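You operate a simulated robot arm through the tools that you are given. There is no shell and no other tool. Be economical: measure what you need, move in short steps, check, and stop when the job is done.

The job below is to be done with a simulated robot arm. You get a single attempt, and the scene is never put back.

TASK
Put the can labelled "Mushroom Soup" from the worktop under the window in the blue pet bowl there and the can that says "Kidney Beans" on the black plate.

It is judged by the outcome, as a careful person would: the job done as asked, and still so three seconds after it is handed in. It fails if anything else is knocked over, pushed out of place, dropped, spilled or broken.

THE ROBOT
A 7-joint arm with a two-finger parallel gripper, fixed in place. Base frame: the origin is at the foot of the arm, x ahead of it, y to its left, z up; the work surface is at about z = 920. Readings come in mm, rad, newtons and seconds.
Its first joint turns from -2.897 to 2.897 rad. Payload 4.4 kg.
The tool frame sits at the grasp point between the pads (the TCP): z along the fingers, y along the line on which they close. The tips reach 23 mm beyond it. Largest opening 94 mm; finger width 38, thickness 10; the body of the gripper, 54 by 96 mm, starts 39 mm behind the TCP.
Orientation is told as [roll, pitch, yaw] about the base's x, y, z axes, in that order, counted from this pose: with the fingers straight down and closing along the base's y, the tool's x points along the base's -x, its y along +y and its z along -z.

THE INTERFACE
- The arm moves only by the tool play_rows. Its argument "series" is a list of rows, each an object of numbers (a shift or turn left out is 0, a gripper value left out holds the last): "tx", "ty", "tz": the shift along the tool's x, y, z in units of 25 mm (1.0 is 25 mm); "wx", "wy", "wz": the turn, a rotation vector about the tool's x, y, z in units of 8 degrees (1.0 is 8 degrees); "claw": the closure, from 0 (fully open) to 1 (shut). In form: [{"tx": .., "ty": .., "tz": .., "wx": .., "wy": .., "wz": .., "claw": ..}, ...]. A call has 1 to 8 rows; each row shifts and turns the commanded pose from where the row before left it, along the tool's axes as they then stand. A call with a number of a shift or a turn outside -1 to 1 is refused whole. Each row takes 0.2 s and may step no farther than 50 mm and 0.15 rad from the row before; otherwise, or with a gripper value out of range, the whole call is refused. A pose out of reach is approached as far as the arm can. The call stops where the force on the tool passes 40 N (or 10 N more than at its start, if that is more) or the arm is blocked; 0.2 s more then pass. The fingers move at their own pace (about 72 mm/s each) and stop on an object; they squeeze with about 35 N. The grip force told is the motor's: it shows also when the fingers shut on nothing. Time passes only in rows, and 0.2 s behind the last, so rows that do not move let the fingers close. It gives the time, the measured TCP pose, the force on the tool (base axes), the opening and the grip force at its end, in the units of the frame above (readings bear some noise), and new pictures: "pictures" is both (left out), scene, wrist or none.
- Cameras (640 x 400 px; columns grow to the right, rows downward): "scene" is fixed at [399.4, -498.4, 1668.4]; the picture's right is [0.79, -0.62, 0.00], its down [-0.50, -0.63, -0.59] and it looks along [0.37, 0.47, -0.81] (base axes); focal length 308 px, centre (320, 200). "wrist" rides on the gripper at [86, 16, -75] in the tool frame; the picture's right is [-0.18, 0.98, 0.00], its down [-0.58, -0.11, -0.81] and it looks along [-0.79, -0.15, 0.59] (tool axes); focal length 243 px, centre (320, 200). There is no depth. A picture from a camera that has moved, and an enlarged one, comes with that camera's place and axes in the base frame and with its lens.
- zoom(camera, box): a new picture of the part [left, top, right, bottom] of that camera's present view, enlarged. The clock stands still meanwhile.
- hand_in(): hands the job in; it is judged then, once.

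Work in short steps. Places have to be worked out from the pictures, the camera data and where the tool is seen: move nearer, look again, correct. Check each grasp and each placing, and mend what went wrong. You have 90 turns and 170 pictures in all, those below and enlarged ones among them. Open the gripper and draw the arm clear of the work before you hand the job in, unless the task says otherwise; then end with one line.

The tools are called after "Request:" as a command line: name --argument value ..., lists and objects as JSON in quotes. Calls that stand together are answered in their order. play_rows: Moves the arm, as the interface text tells. Its arguments: {"type":"object","properties":{"series":{"type":"array","items":{"type":"object","properties":{"tx":{"type":"number"},"ty":{"type":"number"},"tz":{"type":"number"},"wx":{"type":"number"},"wy":{"type":"number"},"wz":{"type":"number"},"claw":{"type":"number"}}}},"pictures":{"type":"string","enum":["both","scene","wrist","none"]}},"required":["series"]} The other tools are called the same way: zoom (camera, box) takes an enlarged picture of a part of a camera's view; hand_in () hands the job in.

At the start:

```text
t: 0.0
tool_pos: [862.5, -116.0, 1275.7]
ee_rot: [0.0, 0.0, -0.001]
wrist_force: [0.2, 0.5, 0.0]
grip_width: 93.9
finger_force: 0.1
```

scene: 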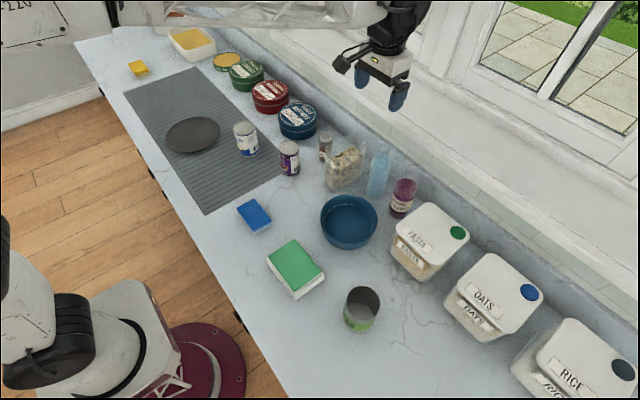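
wrist: 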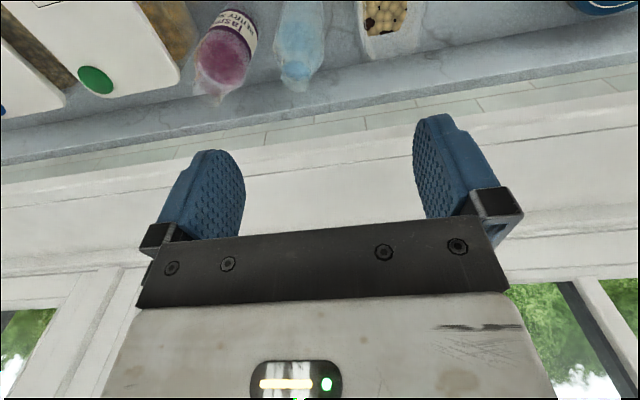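

I can see several cans, so I'll enlarge the scene to read their labels.

Request:
zoom --camera "scene" --box '[220, 100, 360, 188]'

Request:
zoom --camera "scene" --box '[300, 180, 420, 340]'

Request:
zoom --camera "scene" --box '[150, 100, 260, 170]'

```text
4.55 times, centred on (290, 144) of scene
camera zoom: at [399.4, -498.4, 1668.4], right [0.79, -0.62, 0.0], down [-0.5, -0.63, -0.59], along [0.37, 0.47, -0.81], focal length 1401 px, centre (456, 454)
```

zoom: 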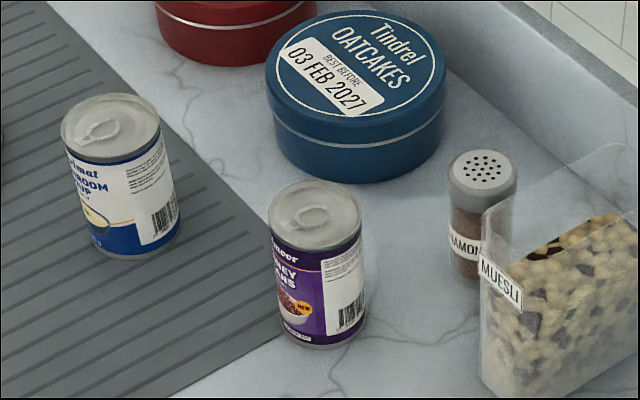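

```text
2.50 times, centred on (360, 260) of scene
camera zoom: at [399.4, -498.4, 1668.4], right [0.79, -0.62, 0.0], down [-0.5, -0.63, -0.59], along [0.37, 0.47, -0.81], focal length 771 px, centre (220, 50)
```

zoom: 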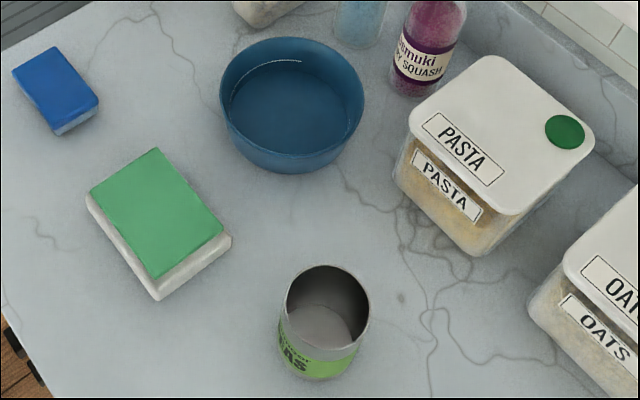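

```text
5.71 times, centred on (205, 135) of scene
camera zoom: at [399.4, -498.4, 1668.4], right [0.79, -0.62, 0.0], down [-0.5, -0.63, -0.59], along [0.37, 0.47, -0.81], focal length 1762 px, centre (977, 571)
```

zoom: 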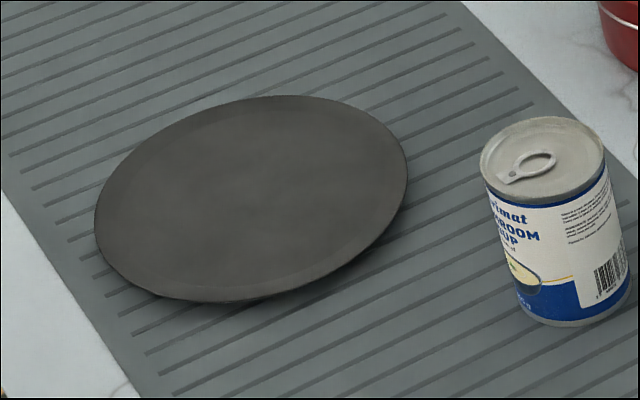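

Mushroom Soup is the white and blue can near (682, 253). Kidney Beans is the purple one near (743, 93). I put the bowl near (732, -198) and the plate near (559, 428). I'll move up high towards the Mushroom Soup.

Request:
play_rows --series '[{"tx": 0.9, "ty": 1, "claw": 0}, {"tx": 0.9, "ty": 1}, {"tx": 0.9, "ty": 1}, {"tx": 0.9, "ty": 1}, {"tx": 0.9, "ty": 1}, {"tx": 0.9, "ty": 1}, {"tx": 0.9, "ty": 1}, {"tx": 0.9, "ty": 1}]' --pictures "none"

Request:
play_rows --series '[{"ty": 1, "tz": 0.8}, {"ty": 1, "tz": 0.8}, {"ty": 1, "tz": 0.8}, {"ty": 1, "tz": 0.8}, {"ty": 1, "tz": 0.8}, {"ty": 0.9, "tz": 0.8}, {"ty": 0.9, "tz": 0.2}]'

```text
t: 1.8
tool_pos: [684.2, 86.2, 1274.0]
ee_rot: [-0.001, 0.0, -0.001]
wrist_force: [-0.5, 0.9, 0.2]
grip_width: 94.1
finger_force: 0.0
```

```text
t: 3.4
tool_pos: [682.5, 255.4, 1150.3]
ee_rot: [-0.001, 0.003, -0.001]
wrist_force: [-0.2, -0.8, 0.6]
grip_width: 94.2
finger_force: 0.0
camera wrist: at [595.1, 270.2, 1224.5], right [0.18, 0.98, 0.0], down [0.58, -0.11, 0.81], along [0.79, -0.15, -0.59], focal length 243 px, centre (320, 200)
```

scene: 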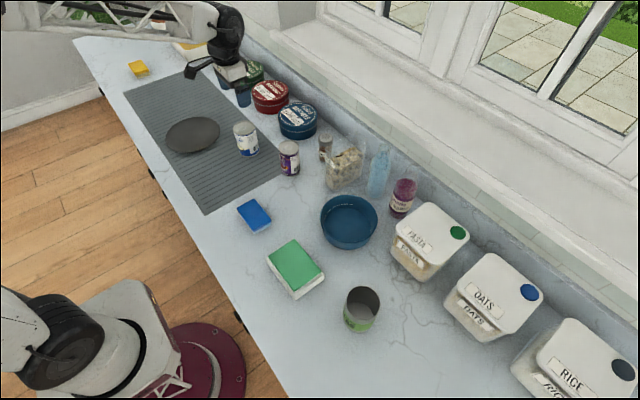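
wrist: 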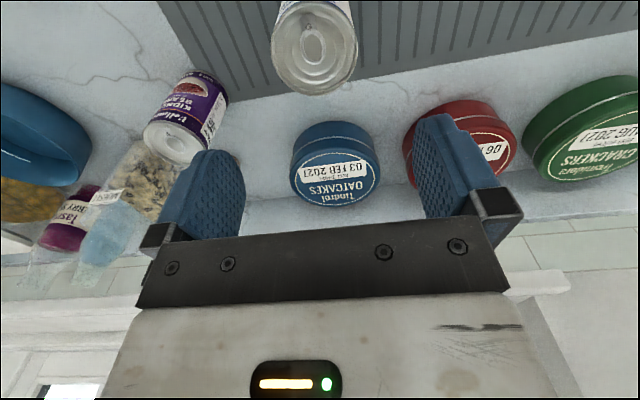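

The wrist view puts the Mushroom Soup can near (685, 250), almost directly below. I'll correct slightly and come partway down.

Request:
play_rows --series '[{"tx": -0.06, "ty": -0.2, "tz": 0.9}, {"tz": 0.9}, {"tz": 0.9}, {"tz": 0.7}]'

Request:
zoom --camera "scene" --box '[190, 80, 310, 180]'

```text
t: 4.4
tool_pos: [682.5, 250.1, 1066.2]
ee_rot: [0.001, -0.001, 0.001]
wrist_force: [0.3, 0.1, 0.6]
grip_width: 93.8
finger_force: 0.0
camera wrist: at [595.8, 266.5, 1139.6], right [0.18, 0.98, 0.0], down [0.58, -0.11, 0.81], along [0.79, -0.15, -0.59], focal length 243 px, centre (320, 200)
```

scene: 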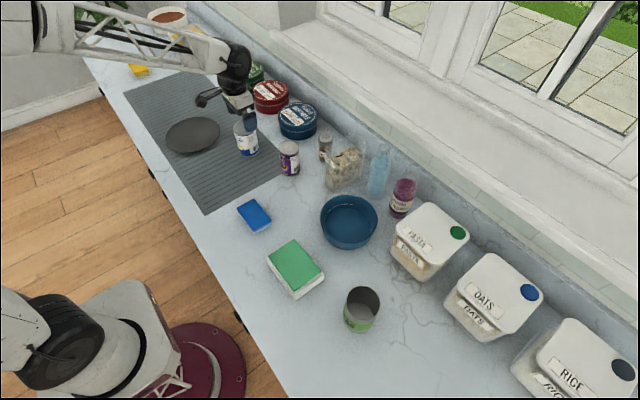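
wrist: 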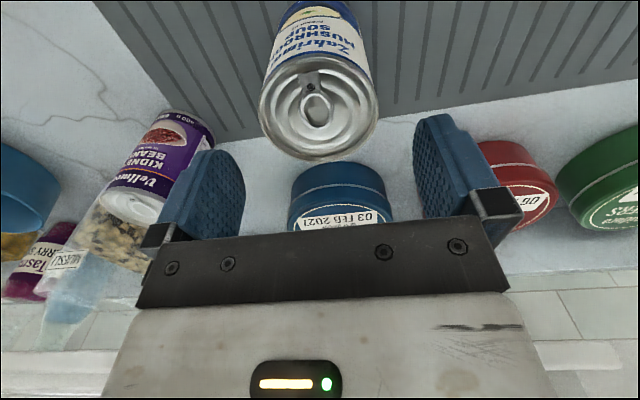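

```text
4.00 times, centred on (250, 130) of scene
camera zoom: at [399.4, -498.4, 1668.4], right [0.79, -0.62, 0.0], down [-0.5, -0.63, -0.59], along [0.37, 0.47, -0.81], focal length 1233 px, centre (600, 480)
```

zoom: 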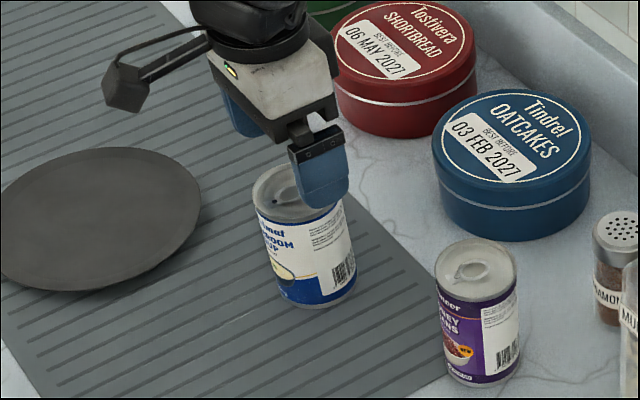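

The can is centred between the fingers. I'll go down to z≈985 and close.

Request:
play_rows --series '[{"tz": 0.8}, {"tz": 0.8}, {"tz": 0.8}, {"tz": 0.85}, {}]'

Request:
zoom --camera "scene" --box '[190, 80, 310, 180]'

```text
t: 5.6
tool_pos: [683.4, 249.5, 982.0]
ee_rot: [0.001, 0.001, 0.001]
wrist_force: [0.4, 0.6, 0.6]
grip_width: 93.8
finger_force: 0.1
camera wrist: at [596.8, 266.4, 1056.9], right [0.18, 0.98, 0.0], down [0.58, -0.11, 0.81], along [0.79, -0.15, -0.59], focal length 243 px, centre (320, 200)
```

scene: 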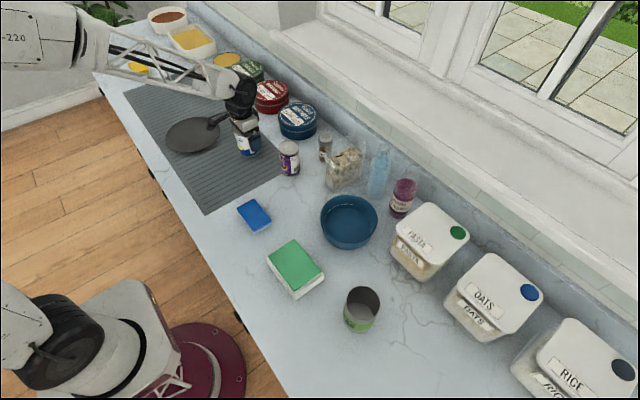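
wrist: 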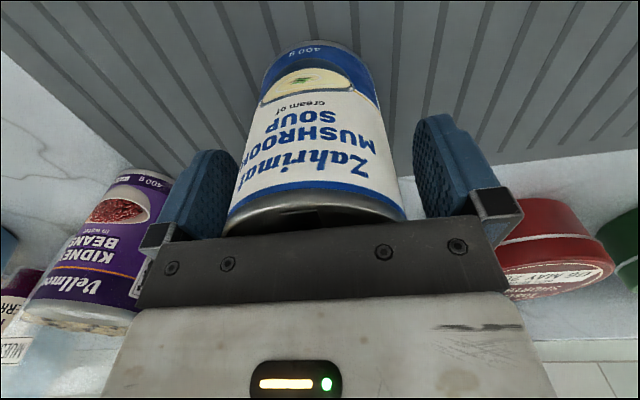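

```text
4.00 times, centred on (250, 130) of scene
camera zoom: at [399.4, -498.4, 1668.4], right [0.79, -0.62, 0.0], down [-0.5, -0.63, -0.59], along [0.37, 0.47, -0.81], focal length 1233 px, centre (600, 480)
```

zoom: 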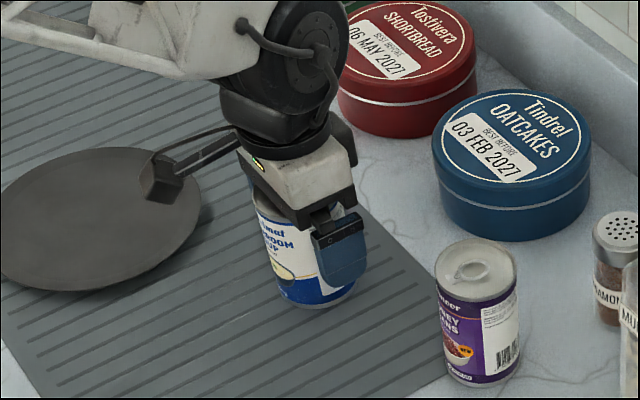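

The can sits between the pads with no contact force. I'll close on it and lift a little to test the grip.

Request:
play_rows --series '[{"claw": 1}, {}, {}, {"tz": -0.4}, {"tz": -0.8}, {"tz": -0.8}]'

```text
t: 7.0
tool_pos: [681.4, 249.4, 1033.8]
ee_rot: [0.0, 0.0, 0.0]
wrist_force: [-0.2, 0.3, -2.6]
grip_width: 67.6
finger_force: 34.8
camera wrist: at [594.5, 265.4, 1108.4], right [0.18, 0.98, 0.0], down [0.58, -0.11, 0.81], along [0.79, -0.15, -0.59], focal length 243 px, centre (320, 200)
```

scene: 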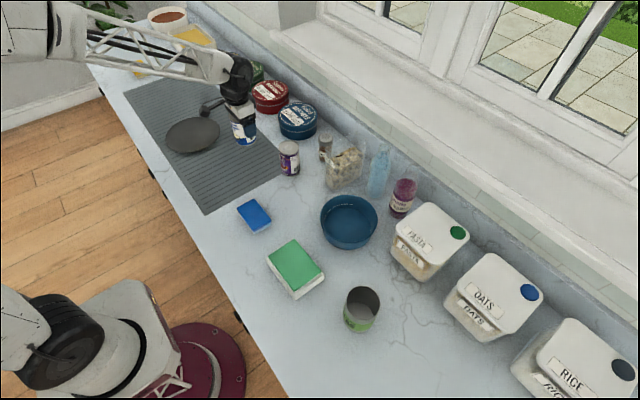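
wrist: 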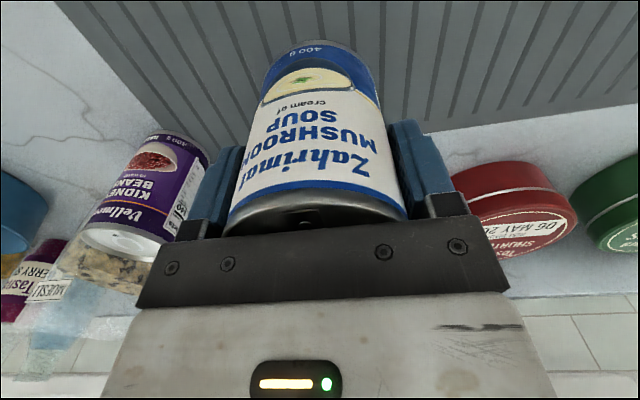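

The grip holds at 67.6 mm wide. I'll lift and carry the can across towards the bowl.

Request:
play_rows --series '[{"tz": -1}, {"tz": -1}, {"tz": -1}, {"tz": -0.6, "ty": -0.6}, {"ty": -1}, {"ty": -1}, {"ty": -1}, {"ty": -1}]' --pictures "none"

Request:
play_rows --series '[{"ty": -1, "tx": -0.25}, {"ty": -1, "tx": -0.25}, {"ty": -1, "tx": -0.25}, {"ty": -1, "tx": -0.25}, {"ty": -1, "tx": -0.25}, {"ty": -1, "tx": -0.25}, {"ty": -1, "tx": -0.25}, {"ty": -1, "tx": -0.25}]'

```text
t: 8.8
tool_pos: [685.8, 134.7, 1124.7]
ee_rot: [0.0, 0.002, 0.001]
wrist_force: [-0.5, -1.0, -3.0]
grip_width: 67.5
finger_force: 34.6
```

```text
t: 10.6
tool_pos: [734.9, -64.1, 1123.1]
ee_rot: [-0.001, 0.001, -0.002]
wrist_force: [-0.6, 0.0, -3.0]
grip_width: 67.7
finger_force: 34.5
camera wrist: at [647.2, -48.3, 1196.8], right [0.18, 0.98, 0.0], down [0.58, -0.11, 0.81], along [0.79, -0.15, -0.59], focal length 243 px, centre (320, 200)
```

scene: 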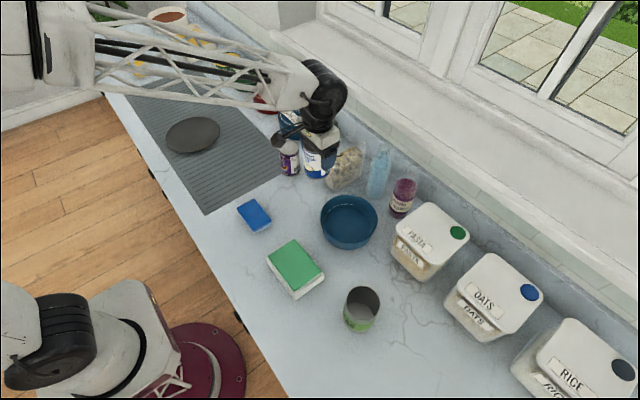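
wrist: 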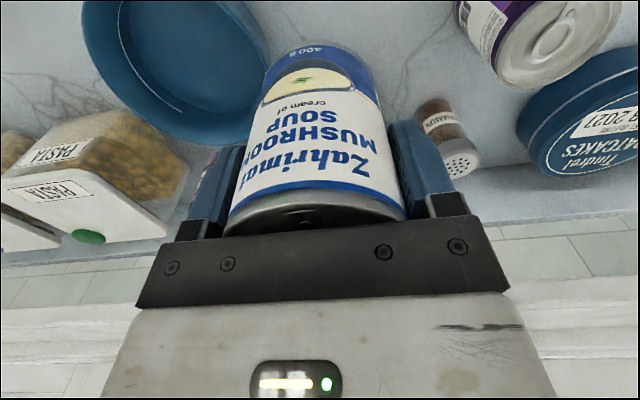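

The Kidney Beans can checks out at (744, 93). I'll carry on to a point above the bowl.

Request:
play_rows --series '[{"ty": -0.9}, {"ty": -0.9}, {"ty": -0.9}, {"ty": -0.9}, {"ty": -0.9}, {"ty": -0.86}, {}]'

Request:
zoom --camera "scene" --box '[280, 120, 420, 270]'

```text
t: 12.2
tool_pos: [733.4, -200.4, 1123.0]
ee_rot: [-0.002, -0.001, 0.001]
wrist_force: [0.0, -0.7, -3.3]
grip_width: 67.5
finger_force: 34.8
camera wrist: at [646.8, -184.7, 1196.9], right [0.18, 0.98, 0.0], down [0.58, -0.11, 0.81], along [0.79, -0.15, -0.59], focal length 243 px, centre (320, 200)
```

scene: 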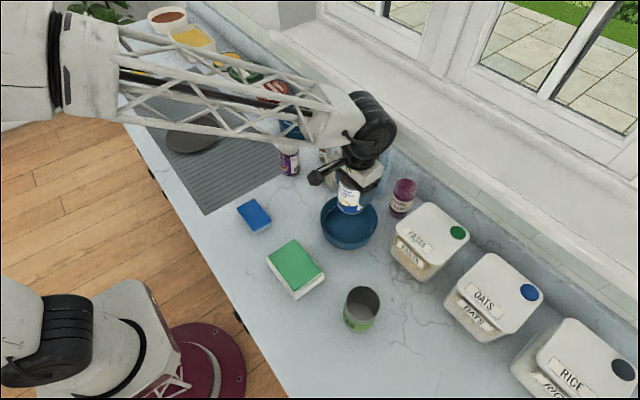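
wrist: 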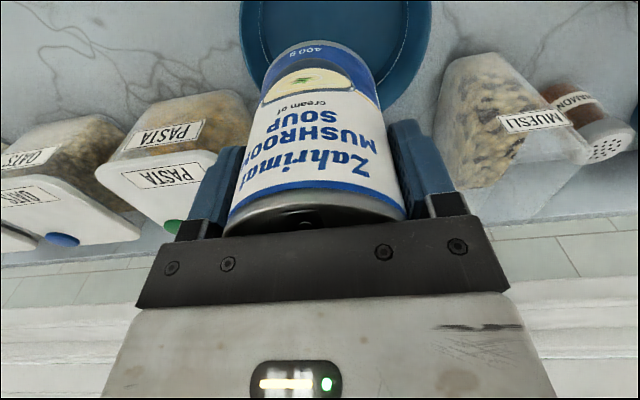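

```text
2.67 times, centred on (350, 195) of scene
camera zoom: at [399.4, -498.4, 1668.4], right [0.79, -0.62, 0.0], down [-0.5, -0.63, -0.59], along [0.37, 0.47, -0.81], focal length 822 px, centre (240, 213)
```

zoom: 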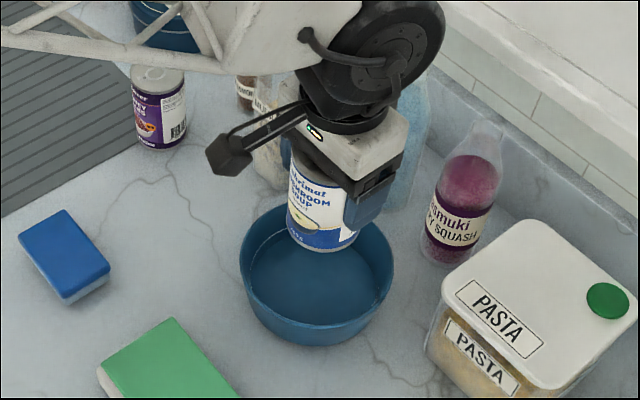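

The can is over the bowl. I'll enlarge the wrist view to check the bowl's centre.

Request:
zoom --camera "wrist" --box '[220, 0, 460, 150]'

```text
2.67 times, centred on (340, 75) of wrist
camera zoom: at [646.8, -184.7, 1196.9], right [0.18, 0.98, 0.0], down [0.58, -0.11, 0.81], along [0.79, -0.15, -0.59], focal length 647 px, centre (267, 533)
```

zoom: 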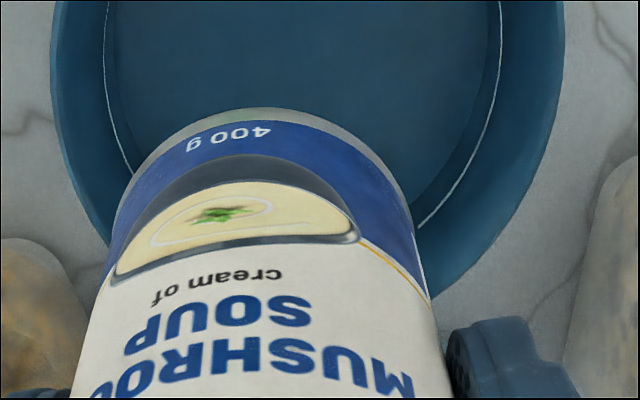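

My estimate of the bowl centre is now (735, -190). I'll shift 10 mm and lower the can to just above the floor of the bowl.

Request:
play_rows --series '[{"ty": 0.4, "tx": -0.08, "tz": 0.6}, {"tz": 0.9}, {"tz": 0.9}, {"tz": 0.9}, {"tz": 0.9}, {"tz": 0.6}]'

Request:
zoom --camera "scene" --box '[280, 120, 420, 270]'

```text
t: 13.6
tool_pos: [735.6, -191.3, 1005.0]
ee_rot: [0.001, 0.001, -0.001]
wrist_force: [-0.4, -0.2, -4.1]
grip_width: 67.4
finger_force: 35.1
camera wrist: at [648.6, -173.9, 1078.7], right [0.18, 0.98, 0.0], down [0.58, -0.11, 0.81], along [0.79, -0.15, -0.59], focal length 243 px, centre (320, 200)
```

scene: 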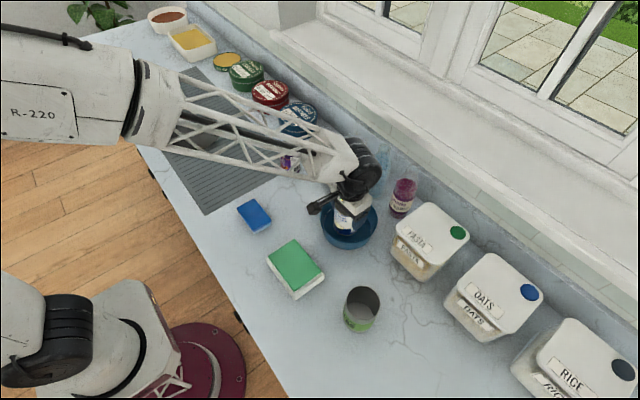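
wrist: 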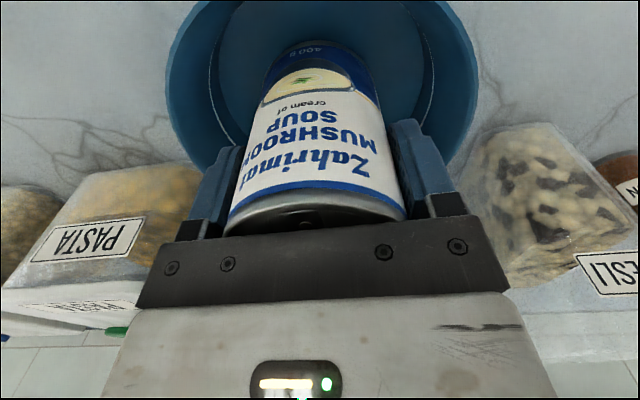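

```text
2.67 times, centred on (350, 195) of scene
camera zoom: at [399.4, -498.4, 1668.4], right [0.79, -0.62, 0.0], down [-0.5, -0.63, -0.59], along [0.37, 0.47, -0.81], focal length 822 px, centre (240, 213)
```

zoom: 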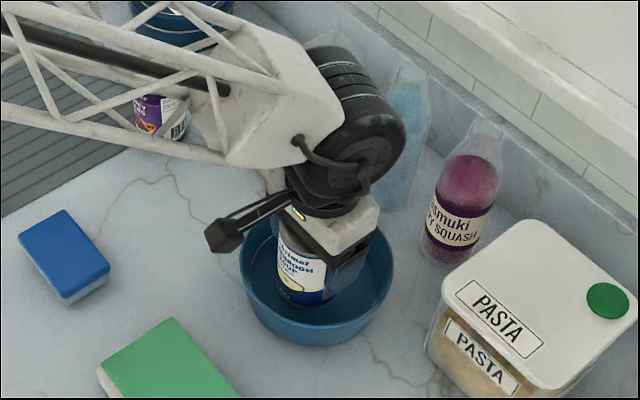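

The can is well inside the bowl. I'll lower it in small steps and watch for contact.

Request:
play_rows --series '[{"tz": 0.2}, {"tz": 0.2}, {"tz": 0.1}, {"tz": 0.1}, {}]' --pictures "wrist"

```text
t: 14.8
tool_pos: [734.9, -189.1, 989.4]
ee_rot: [-0.001, 0.0, 0.0]
wrist_force: [0.4, 0.5, -3.0]
grip_width: 67.6
finger_force: 35.2
camera wrist: at [648.7, -173.0, 1063.8], right [0.18, 0.98, 0.0], down [0.58, -0.11, 0.81], along [0.79, -0.15, -0.59], focal length 243 px, centre (320, 200)
```

wrist: 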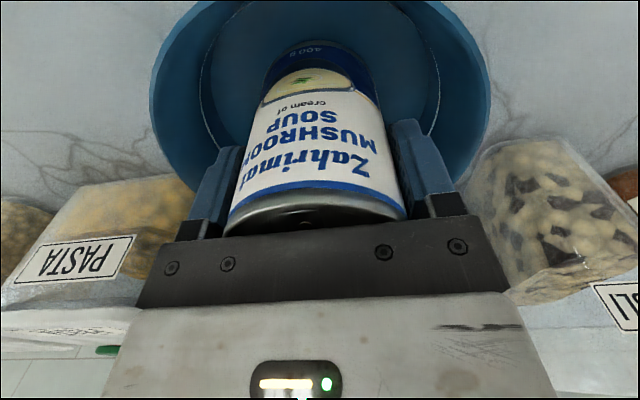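

No contact yet, so I'll keep lowering finely.

Request:
play_rows --series '[{"tz": 0.08}, {"tz": 0.08}, {}]' --pictures "none"

```text
t: 15.6
tool_pos: [737.0, -190.5, 987.5]
ee_rot: [0.001, -0.002, 0.002]
wrist_force: [-3.8, 1.5, 21.0]
grip_width: 67.7
finger_force: 35.0
```

The can is resting on the bowl floor, with 21 N showing. I'll open partway so the fingers stay clear of the bowl wall, then rise.

Request:
play_rows --series '[{"claw": 0.14}, {}, {}, {"tz": -0.5}, {"tz": -0.8}, {"tz": -1}, {"tz": -1}, {"tz": -1}]'

Request:
zoom --camera "scene" --box '[280, 120, 420, 270]'

```text
t: 17.4
tool_pos: [735.4, -188.7, 1089.9]
ee_rot: [0.0, 0.0, -0.001]
wrist_force: [0.3, -0.1, -0.3]
grip_width: 80.7
finger_force: 0.0
camera wrist: at [648.6, -173.0, 1165.1], right [0.18, 0.98, 0.0], down [0.58, -0.11, 0.81], along [0.79, -0.15, -0.59], focal length 243 px, centre (320, 200)
```

scene: 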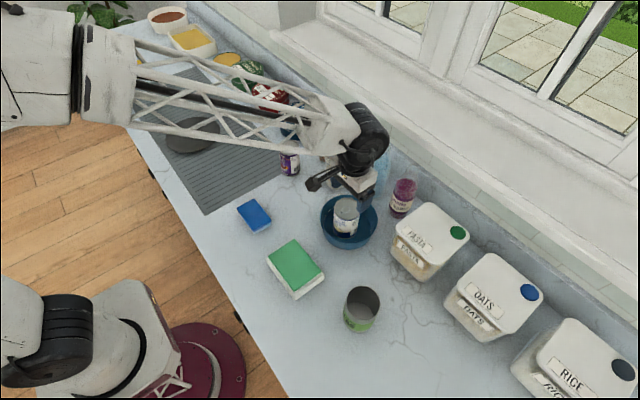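
wrist: 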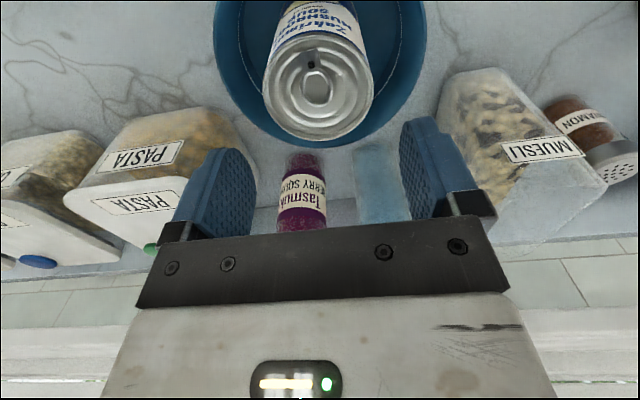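

```text
2.67 times, centred on (350, 195) of scene
camera zoom: at [399.4, -498.4, 1668.4], right [0.79, -0.62, 0.0], down [-0.5, -0.63, -0.59], along [0.37, 0.47, -0.81], focal length 822 px, centre (240, 213)
```

zoom: 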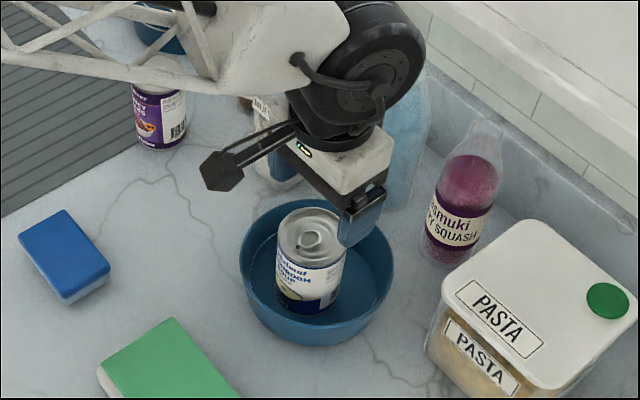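

The Mushroom Soup can stands upright in the bowl. I'll go up and across to the Kidney Beans at about (743, 93).

Request:
play_rows --series '[{"tz": -1, "claw": 0}, {"tz": -0.8, "ty": 0.9}, {"ty": 0.95}, {"ty": 0.95}, {"ty": 0.95}, {"ty": 0.95}, {"ty": 0.95}, {"ty": 0.95}]' --pictures "none"

Request:
play_rows --series '[{"ty": 0.95, "tx": -0.1}, {"ty": 0.95, "tx": -0.1}, {"ty": 0.95, "tx": -0.1}, {"ty": 0.95}, {"ty": 0.85}, {}]'

```text
t: 19.2
tool_pos: [732.5, -24.1, 1138.7]
ee_rot: [0.0, -0.001, 0.0]
wrist_force: [0.6, -0.1, 0.1]
grip_width: 93.9
finger_force: 0.1
```

```text
t: 20.6
tool_pos: [743.8, 93.5, 1139.3]
ee_rot: [0.0, 0.0, 0.001]
wrist_force: [0.3, -0.2, 0.0]
grip_width: 94.0
finger_force: 0.1
camera wrist: at [656.4, 108.5, 1213.2], right [0.18, 0.98, 0.0], down [0.58, -0.11, 0.81], along [0.79, -0.15, -0.59], focal length 243 px, centre (320, 200)
```

scene: 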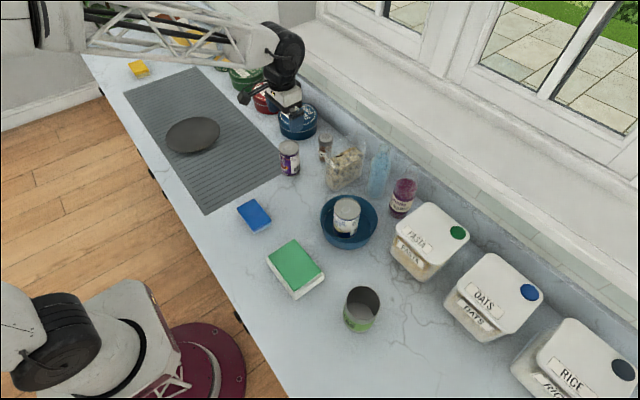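
wrist: 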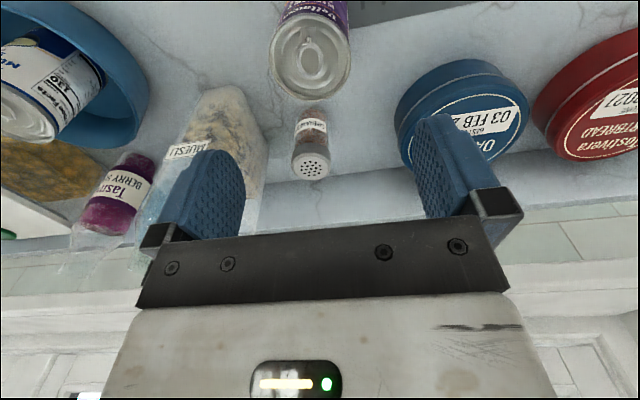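

The wrist view suggests the can is nearer y≈86. I'll correct and come partway down.

Request:
play_rows --series '[{"ty": -0.26, "tz": 0.8}, {"tz": 0.9}, {"tz": 0.9}, {"tz": 0.6}]'

Request:
zoom --camera "scene" --box '[230, 80, 350, 180]'

```text
t: 21.6
tool_pos: [741.8, 85.5, 1058.1]
ee_rot: [0.0, 0.0, 0.0]
wrist_force: [0.2, -0.3, 0.5]
grip_width: 94.1
finger_force: 0.1
camera wrist: at [654.8, 102.5, 1131.8], right [0.18, 0.98, 0.0], down [0.58, -0.11, 0.81], along [0.79, -0.15, -0.59], focal length 243 px, centre (320, 200)
```

scene: 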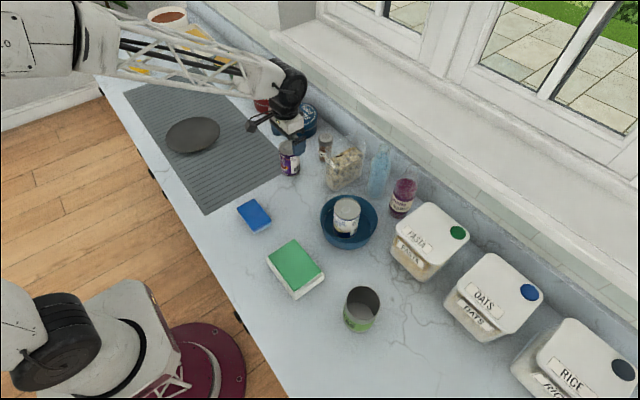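
wrist: 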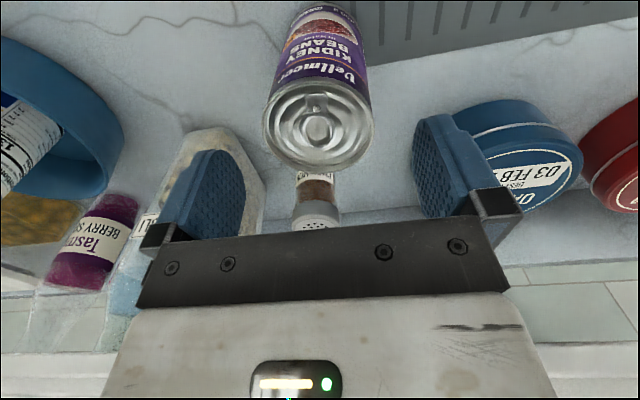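

```text
4.00 times, centred on (290, 130) of scene
camera zoom: at [399.4, -498.4, 1668.4], right [0.79, -0.62, 0.0], down [-0.5, -0.63, -0.59], along [0.37, 0.47, -0.81], focal length 1233 px, centre (440, 480)
```

zoom: 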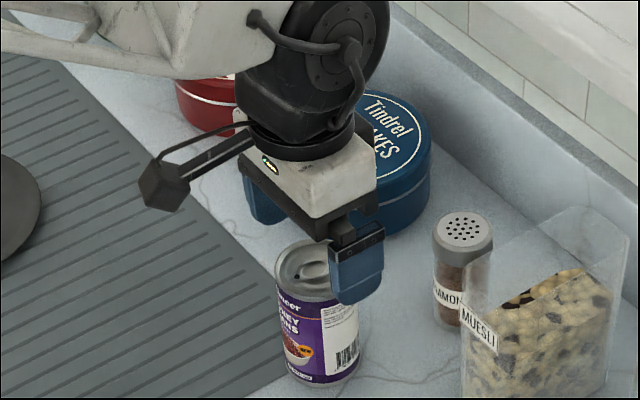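

The can is centred just as the first one was. I'll go down to z≈984.

Request:
play_rows --series '[{"tz": 0.7}, {"tz": 0.8}, {"tz": 0.8}, {"tz": 0.65}, {}]'

Request:
zoom --camera "scene" --box '[230, 80, 350, 180]'

```text
t: 22.8
tool_pos: [743.9, 86.6, 987.8]
ee_rot: [-0.001, -0.006, -0.001]
wrist_force: [-3.8, 5.9, 38.4]
grip_width: 93.9
finger_force: 0.0
camera wrist: at [656.3, 101.6, 1061.5], right [0.18, 0.98, 0.0], down [0.58, -0.11, 0.81], along [0.8, -0.15, -0.59], focal length 243 px, centre (320, 200)
```

scene: 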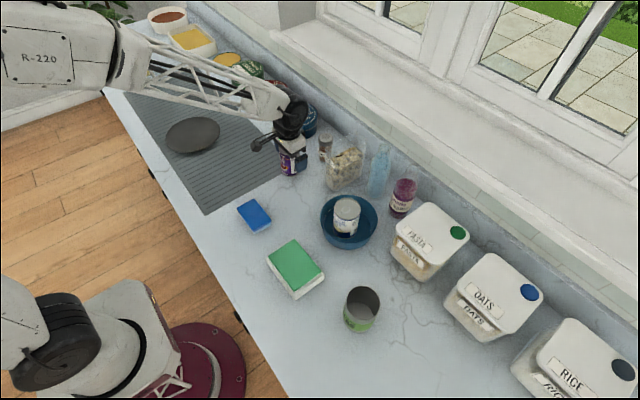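
wrist: 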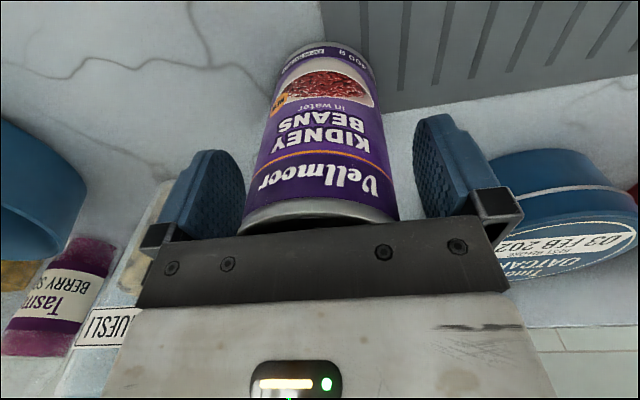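

```text
4.00 times, centred on (290, 130) of scene
camera zoom: at [399.4, -498.4, 1668.4], right [0.79, -0.62, 0.0], down [-0.5, -0.63, -0.59], along [0.37, 0.47, -0.81], focal length 1233 px, centre (440, 480)
```

zoom: 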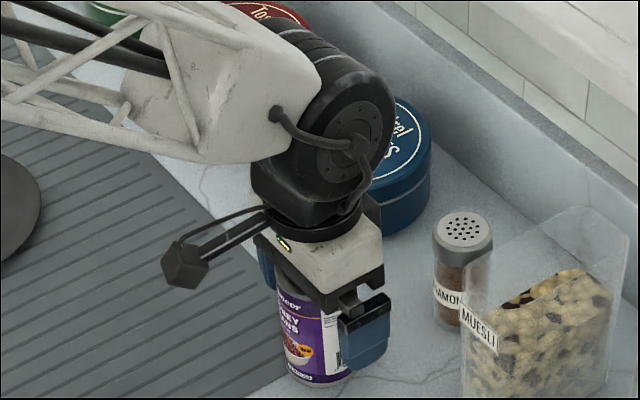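

There is 38 N of upward force, so the gripper body is pressing on the lid and this can is taller. I'll back up 7 mm and check before closing.

Request:
play_rows --series '[{"tz": -0.25}, {"tz": -0.15}, {}]'

```text
t: 23.6
tool_pos: [743.7, 84.2, 992.8]
ee_rot: [-0.002, 0.001, 0.0]
wrist_force: [0.2, 0.1, -0.7]
grip_width: 94.1
finger_force: 0.0
camera wrist: at [656.2, 100.8, 1068.7], right [0.18, 0.98, 0.0], down [0.58, -0.11, 0.81], along [0.79, -0.15, -0.59], focal length 243 px, centre (320, 200)
```

scene: 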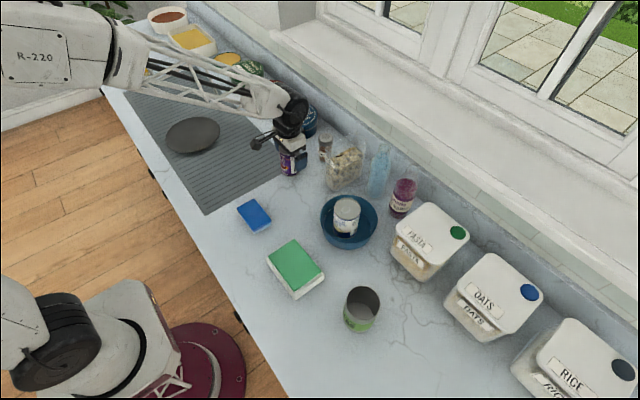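
wrist: 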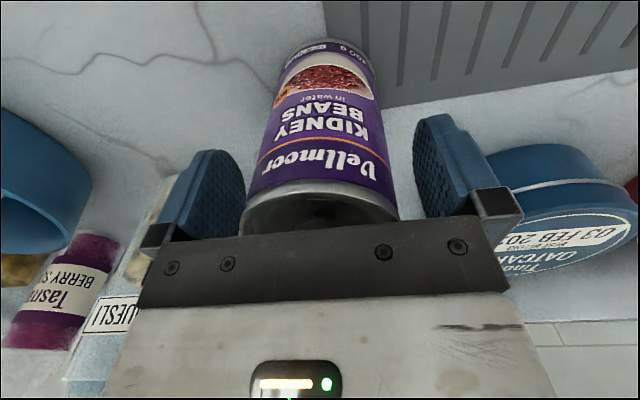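

The contact is released and the can is centred. I'll grip and lift.

Request:
play_rows --series '[{"claw": 1}, {}, {}, {"tz": -0.4}, {"tz": -0.8}, {"tz": -0.8}]'

```text
t: 25.0
tool_pos: [744.5, 87.1, 1045.0]
ee_rot: [-0.001, 0.0, -0.002]
wrist_force: [-0.5, 0.2, -3.4]
grip_width: 59.9
finger_force: 35.0
camera wrist: at [657.3, 102.9, 1119.9], right [0.18, 0.98, 0.0], down [0.58, -0.11, 0.81], along [0.79, -0.15, -0.59], focal length 243 px, centre (320, 200)
```

scene: 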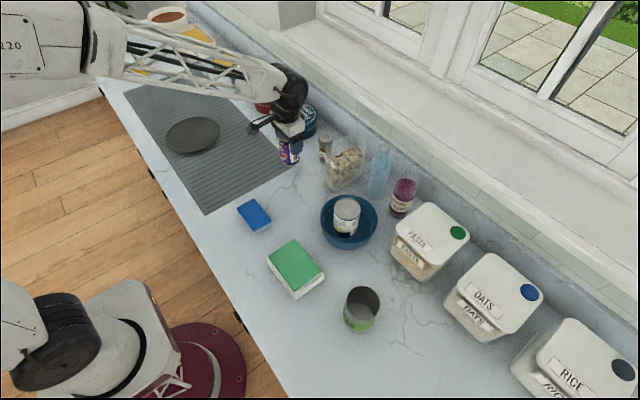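
wrist: 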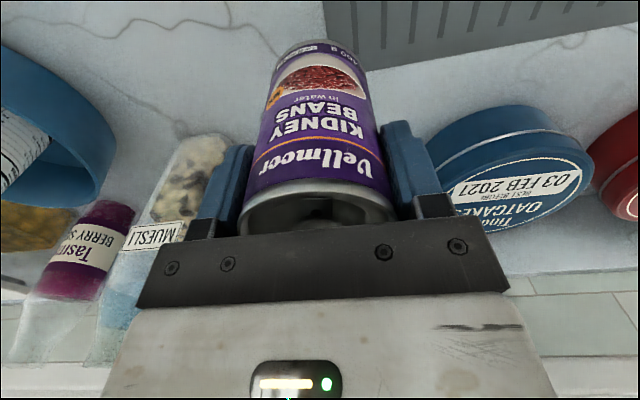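

The Kidney Beans can is held at 59.9 mm wide. I'll carry it towards the plate at about (559, 428).

Request:
play_rows --series '[{"tz": -1, "tx": 0.5}, {"tz": -1, "tx": 0.5}, {"tz": -0.4, "tx": 0.9, "ty": 0.5}, {"tx": 0.9, "ty": 1}, {"tx": 0.9, "ty": 1}, {"tx": 0.9, "ty": 1}, {"tx": 0.9, "ty": 1}, {"tx": 0.5, "ty": 1}]' --pictures "none"

Request:
play_rows --series '[{"tx": 0.2, "ty": 1}, {"tx": 0.2, "ty": 1}, {"tx": 0.2, "ty": 1}, {"tx": 0.2, "ty": 1}, {"tx": 0.2, "ty": 1}, {"tx": 0.2, "ty": 1}, {"tx": 0.2}, {}]'

Request:
zoom --camera "scene" --box '[140, 70, 260, 170]'

```text
t: 26.8
tool_pos: [592.5, 221.4, 1106.9]
ee_rot: [0.0, 0.0, 0.0]
wrist_force: [-0.3, 0.2, -3.9]
grip_width: 60.0
finger_force: 34.5
```

```text
t: 28.6
tool_pos: [558.6, 374.0, 1104.9]
ee_rot: [0.0, -0.001, -0.002]
wrist_force: [-0.5, 0.3, -2.4]
grip_width: 60.2
finger_force: 34.8
camera wrist: at [471.8, 389.8, 1178.5], right [0.18, 0.98, 0.0], down [0.58, -0.11, 0.81], along [0.79, -0.15, -0.59], focal length 243 px, centre (320, 200)
```

scene: 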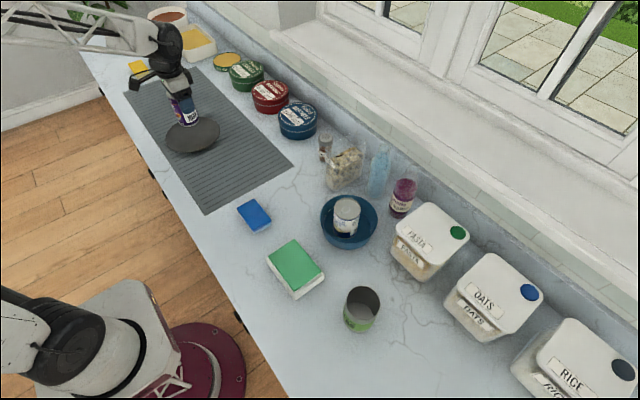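
wrist: 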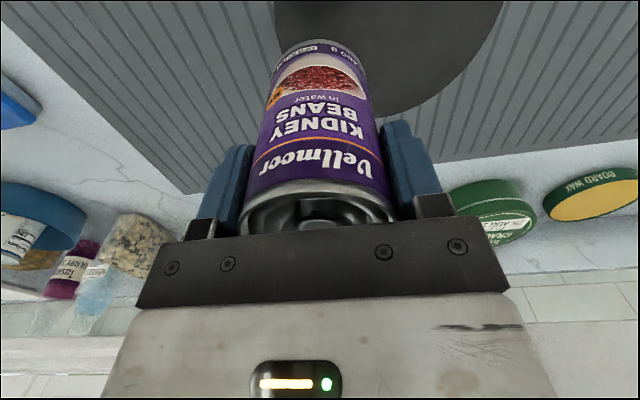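

```text
4.00 times, centred on (200, 120) of scene
camera zoom: at [399.4, -498.4, 1668.4], right [0.79, -0.62, 0.0], down [-0.5, -0.63, -0.59], along [0.37, 0.47, -0.81], focal length 1233 px, centre (800, 520)
```

zoom: 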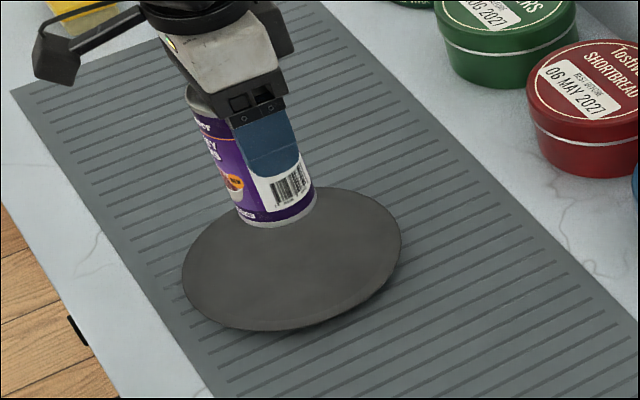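

The plate centre from the wrist view agrees with the scene estimate, at y≈426. I'll move over it and go down to about 25 mm above contact.

Request:
play_rows --series '[{"ty": 0.8}, {"ty": 0.8}, {"ty": 0.5}, {"tz": 0.9}, {"tz": 0.9}, {"tz": 0.8}, {}]'

Request:
zoom --camera "scene" --box '[140, 70, 260, 170]'

```text
t: 30.2
tool_pos: [557.6, 423.2, 1039.4]
ee_rot: [0.0, 0.0, 0.001]
wrist_force: [-0.3, -0.4, -3.2]
grip_width: 60.1
finger_force: 35.0
camera wrist: at [471.1, 440.4, 1112.8], right [0.18, 0.98, 0.0], down [0.58, -0.11, 0.81], along [0.79, -0.15, -0.59], focal length 243 px, centre (320, 200)
```

scene: 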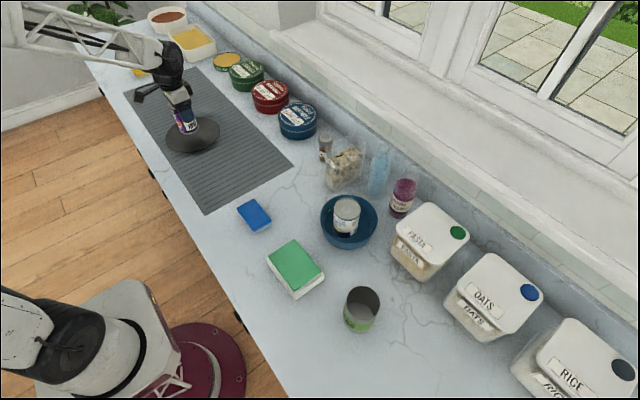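
wrist: 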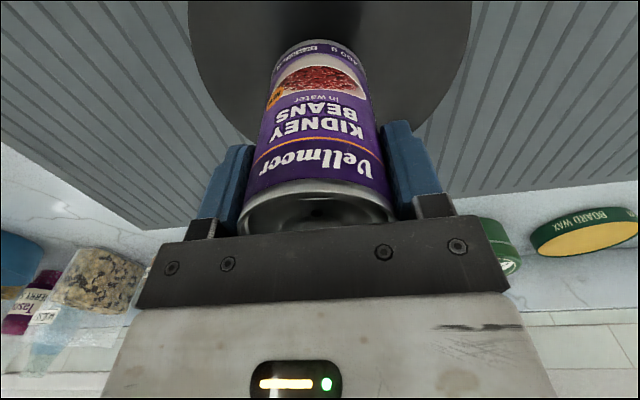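

```text
4.00 times, centred on (200, 120) of scene
camera zoom: at [399.4, -498.4, 1668.4], right [0.79, -0.62, 0.0], down [-0.5, -0.63, -0.59], along [0.37, 0.47, -0.81], focal length 1233 px, centre (800, 520)
```

zoom: 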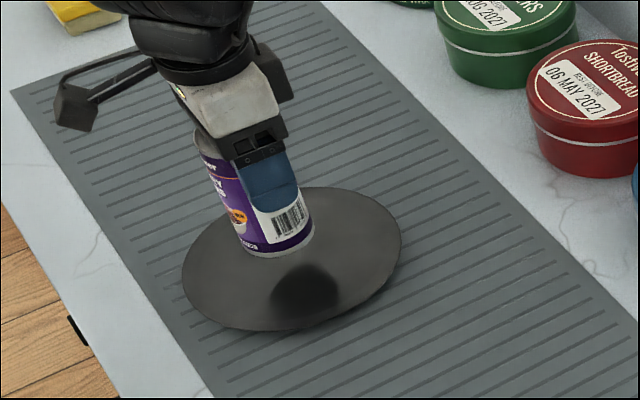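

The can will land close to the plate's centre. I'll lower gently until it touches.

Request:
play_rows --series '[{"tz": 0.5}, {"tz": 0.4}, {"tz": 0.2}, {"tz": 0.1}, {"tz": 0.1}, {}]'

Request:
zoom --camera "scene" --box '[140, 70, 260, 170]'

```text
t: 31.6
tool_pos: [557.8, 425.6, 1006.9]
ee_rot: [0.0, 0.001, -0.001]
wrist_force: [0.1, -1.0, 1.6]
grip_width: 59.9
finger_force: 35.0
camera wrist: at [470.9, 442.4, 1080.6], right [0.18, 0.98, 0.0], down [0.58, -0.11, 0.81], along [0.79, -0.15, -0.59], focal length 243 px, centre (320, 200)
```

scene: 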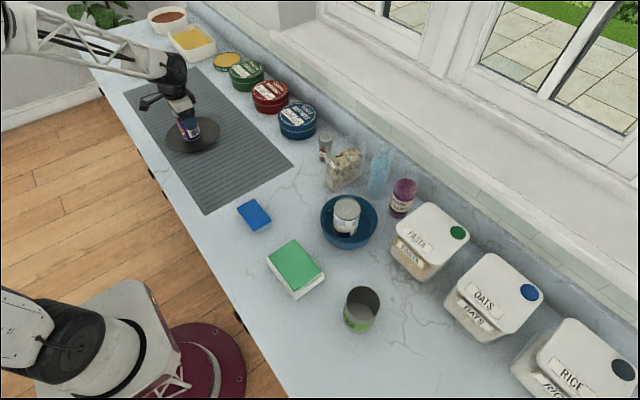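
wrist: 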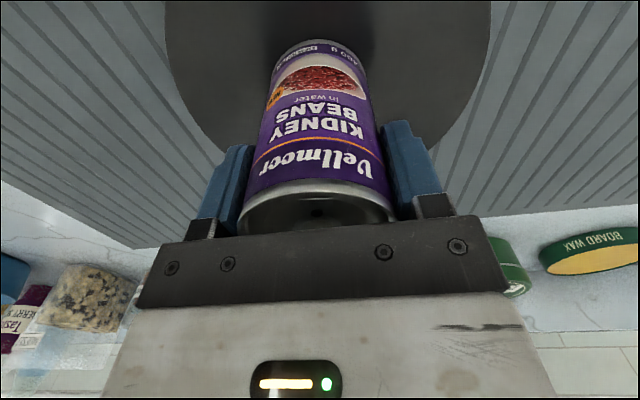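

```text
4.00 times, centred on (200, 120) of scene
camera zoom: at [399.4, -498.4, 1668.4], right [0.79, -0.62, 0.0], down [-0.5, -0.63, -0.59], along [0.37, 0.47, -0.81], focal length 1233 px, centre (800, 520)
```

zoom: 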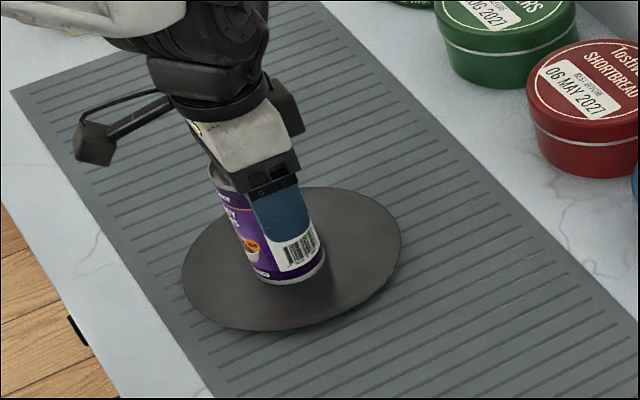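

The force has only just changed, to +1.6 N, so contact is beginning. I'll take one more fine step to seat the can.

Request:
play_rows --series '[{"tz": 0.08}, {}]' --pictures "none"

```text
t: 32.2
tool_pos: [558.2, 426.7, 1005.2]
ee_rot: [0.002, -0.003, 0.0]
wrist_force: [6.0, -5.6, 30.0]
grip_width: 59.4
finger_force: 35.2
```

The can is seated, with 30 N showing. I'll ease off slightly, open and rise.

Request:
play_rows --series '[{"tz": -0.05}, {"claw": 0}, {}, {}, {"tz": -0.5}, {"tz": -0.8}, {"tz": -1}, {"tz": -1}]' --pictures "none"

Request:
play_rows --series '[{"tz": -1}, {"tz": -1}, {"tz": -1}, {"tz": -1}, {"tz": -1}, {"ty": -1}, {"ty": -1}, {"ty": -1}]'

Request:
zoom --camera "scene" --box '[140, 70, 260, 170]'

```text
t: 34.0
tool_pos: [556.0, 426.7, 1088.9]
ee_rot: [-0.002, 0.001, 0.0]
wrist_force: [0.7, -0.6, -0.7]
grip_width: 94.0
finger_force: 0.1
```

```text
t: 35.8
tool_pos: [555.8, 350.8, 1213.7]
ee_rot: [0.002, -0.001, -0.001]
wrist_force: [-0.3, -0.2, 0.1]
grip_width: 93.9
finger_force: 0.0
camera wrist: at [468.5, 366.3, 1287.4], right [0.18, 0.98, 0.0], down [0.58, -0.11, 0.81], along [0.79, -0.15, -0.59], focal length 243 px, centre (320, 200)
```

scene: 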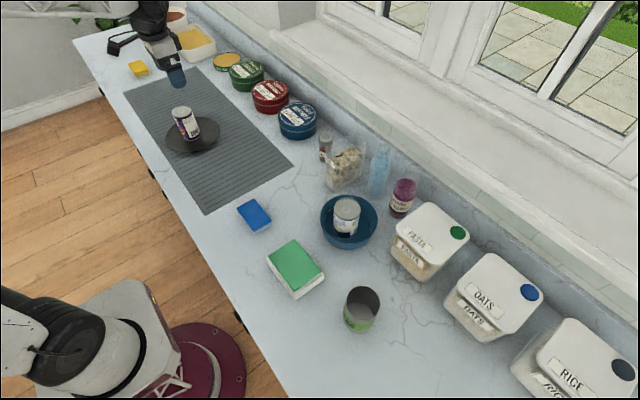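
wrist: 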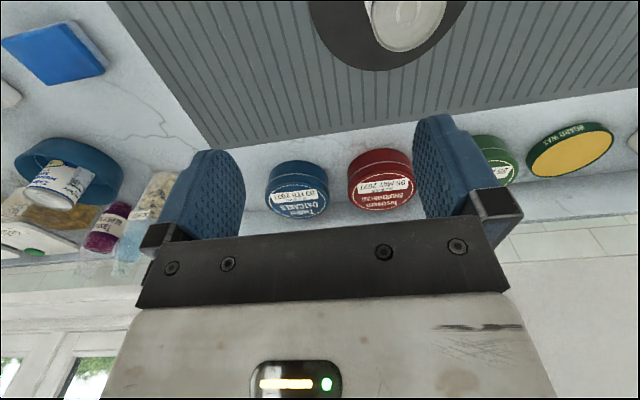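

```text
4.00 times, centred on (200, 120) of scene
camera zoom: at [399.4, -498.4, 1668.4], right [0.79, -0.62, 0.0], down [-0.5, -0.63, -0.59], along [0.37, 0.47, -0.81], focal length 1233 px, centre (800, 520)
```

zoom: 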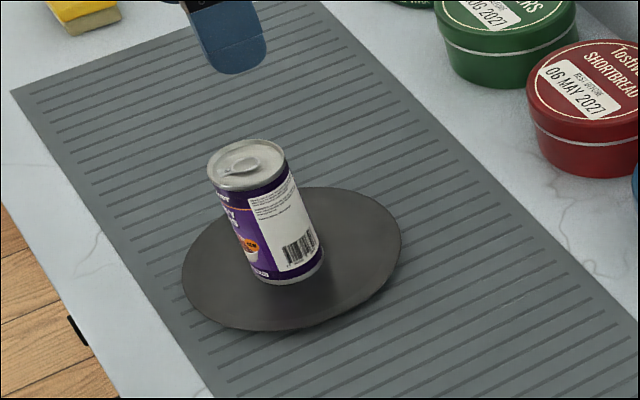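

Both cans are upright where they should be, nothing else has been disturbed, and the arm is clear with the gripper open. I'll hand in now.

Request:
hand_in

```text
The job is handed in.
```

The Mushroom Soup can is standing in the blue pet bowl and the Kidney Beans can is standing on the black plate; in the last pictures nothing else looked moved or knocked over.
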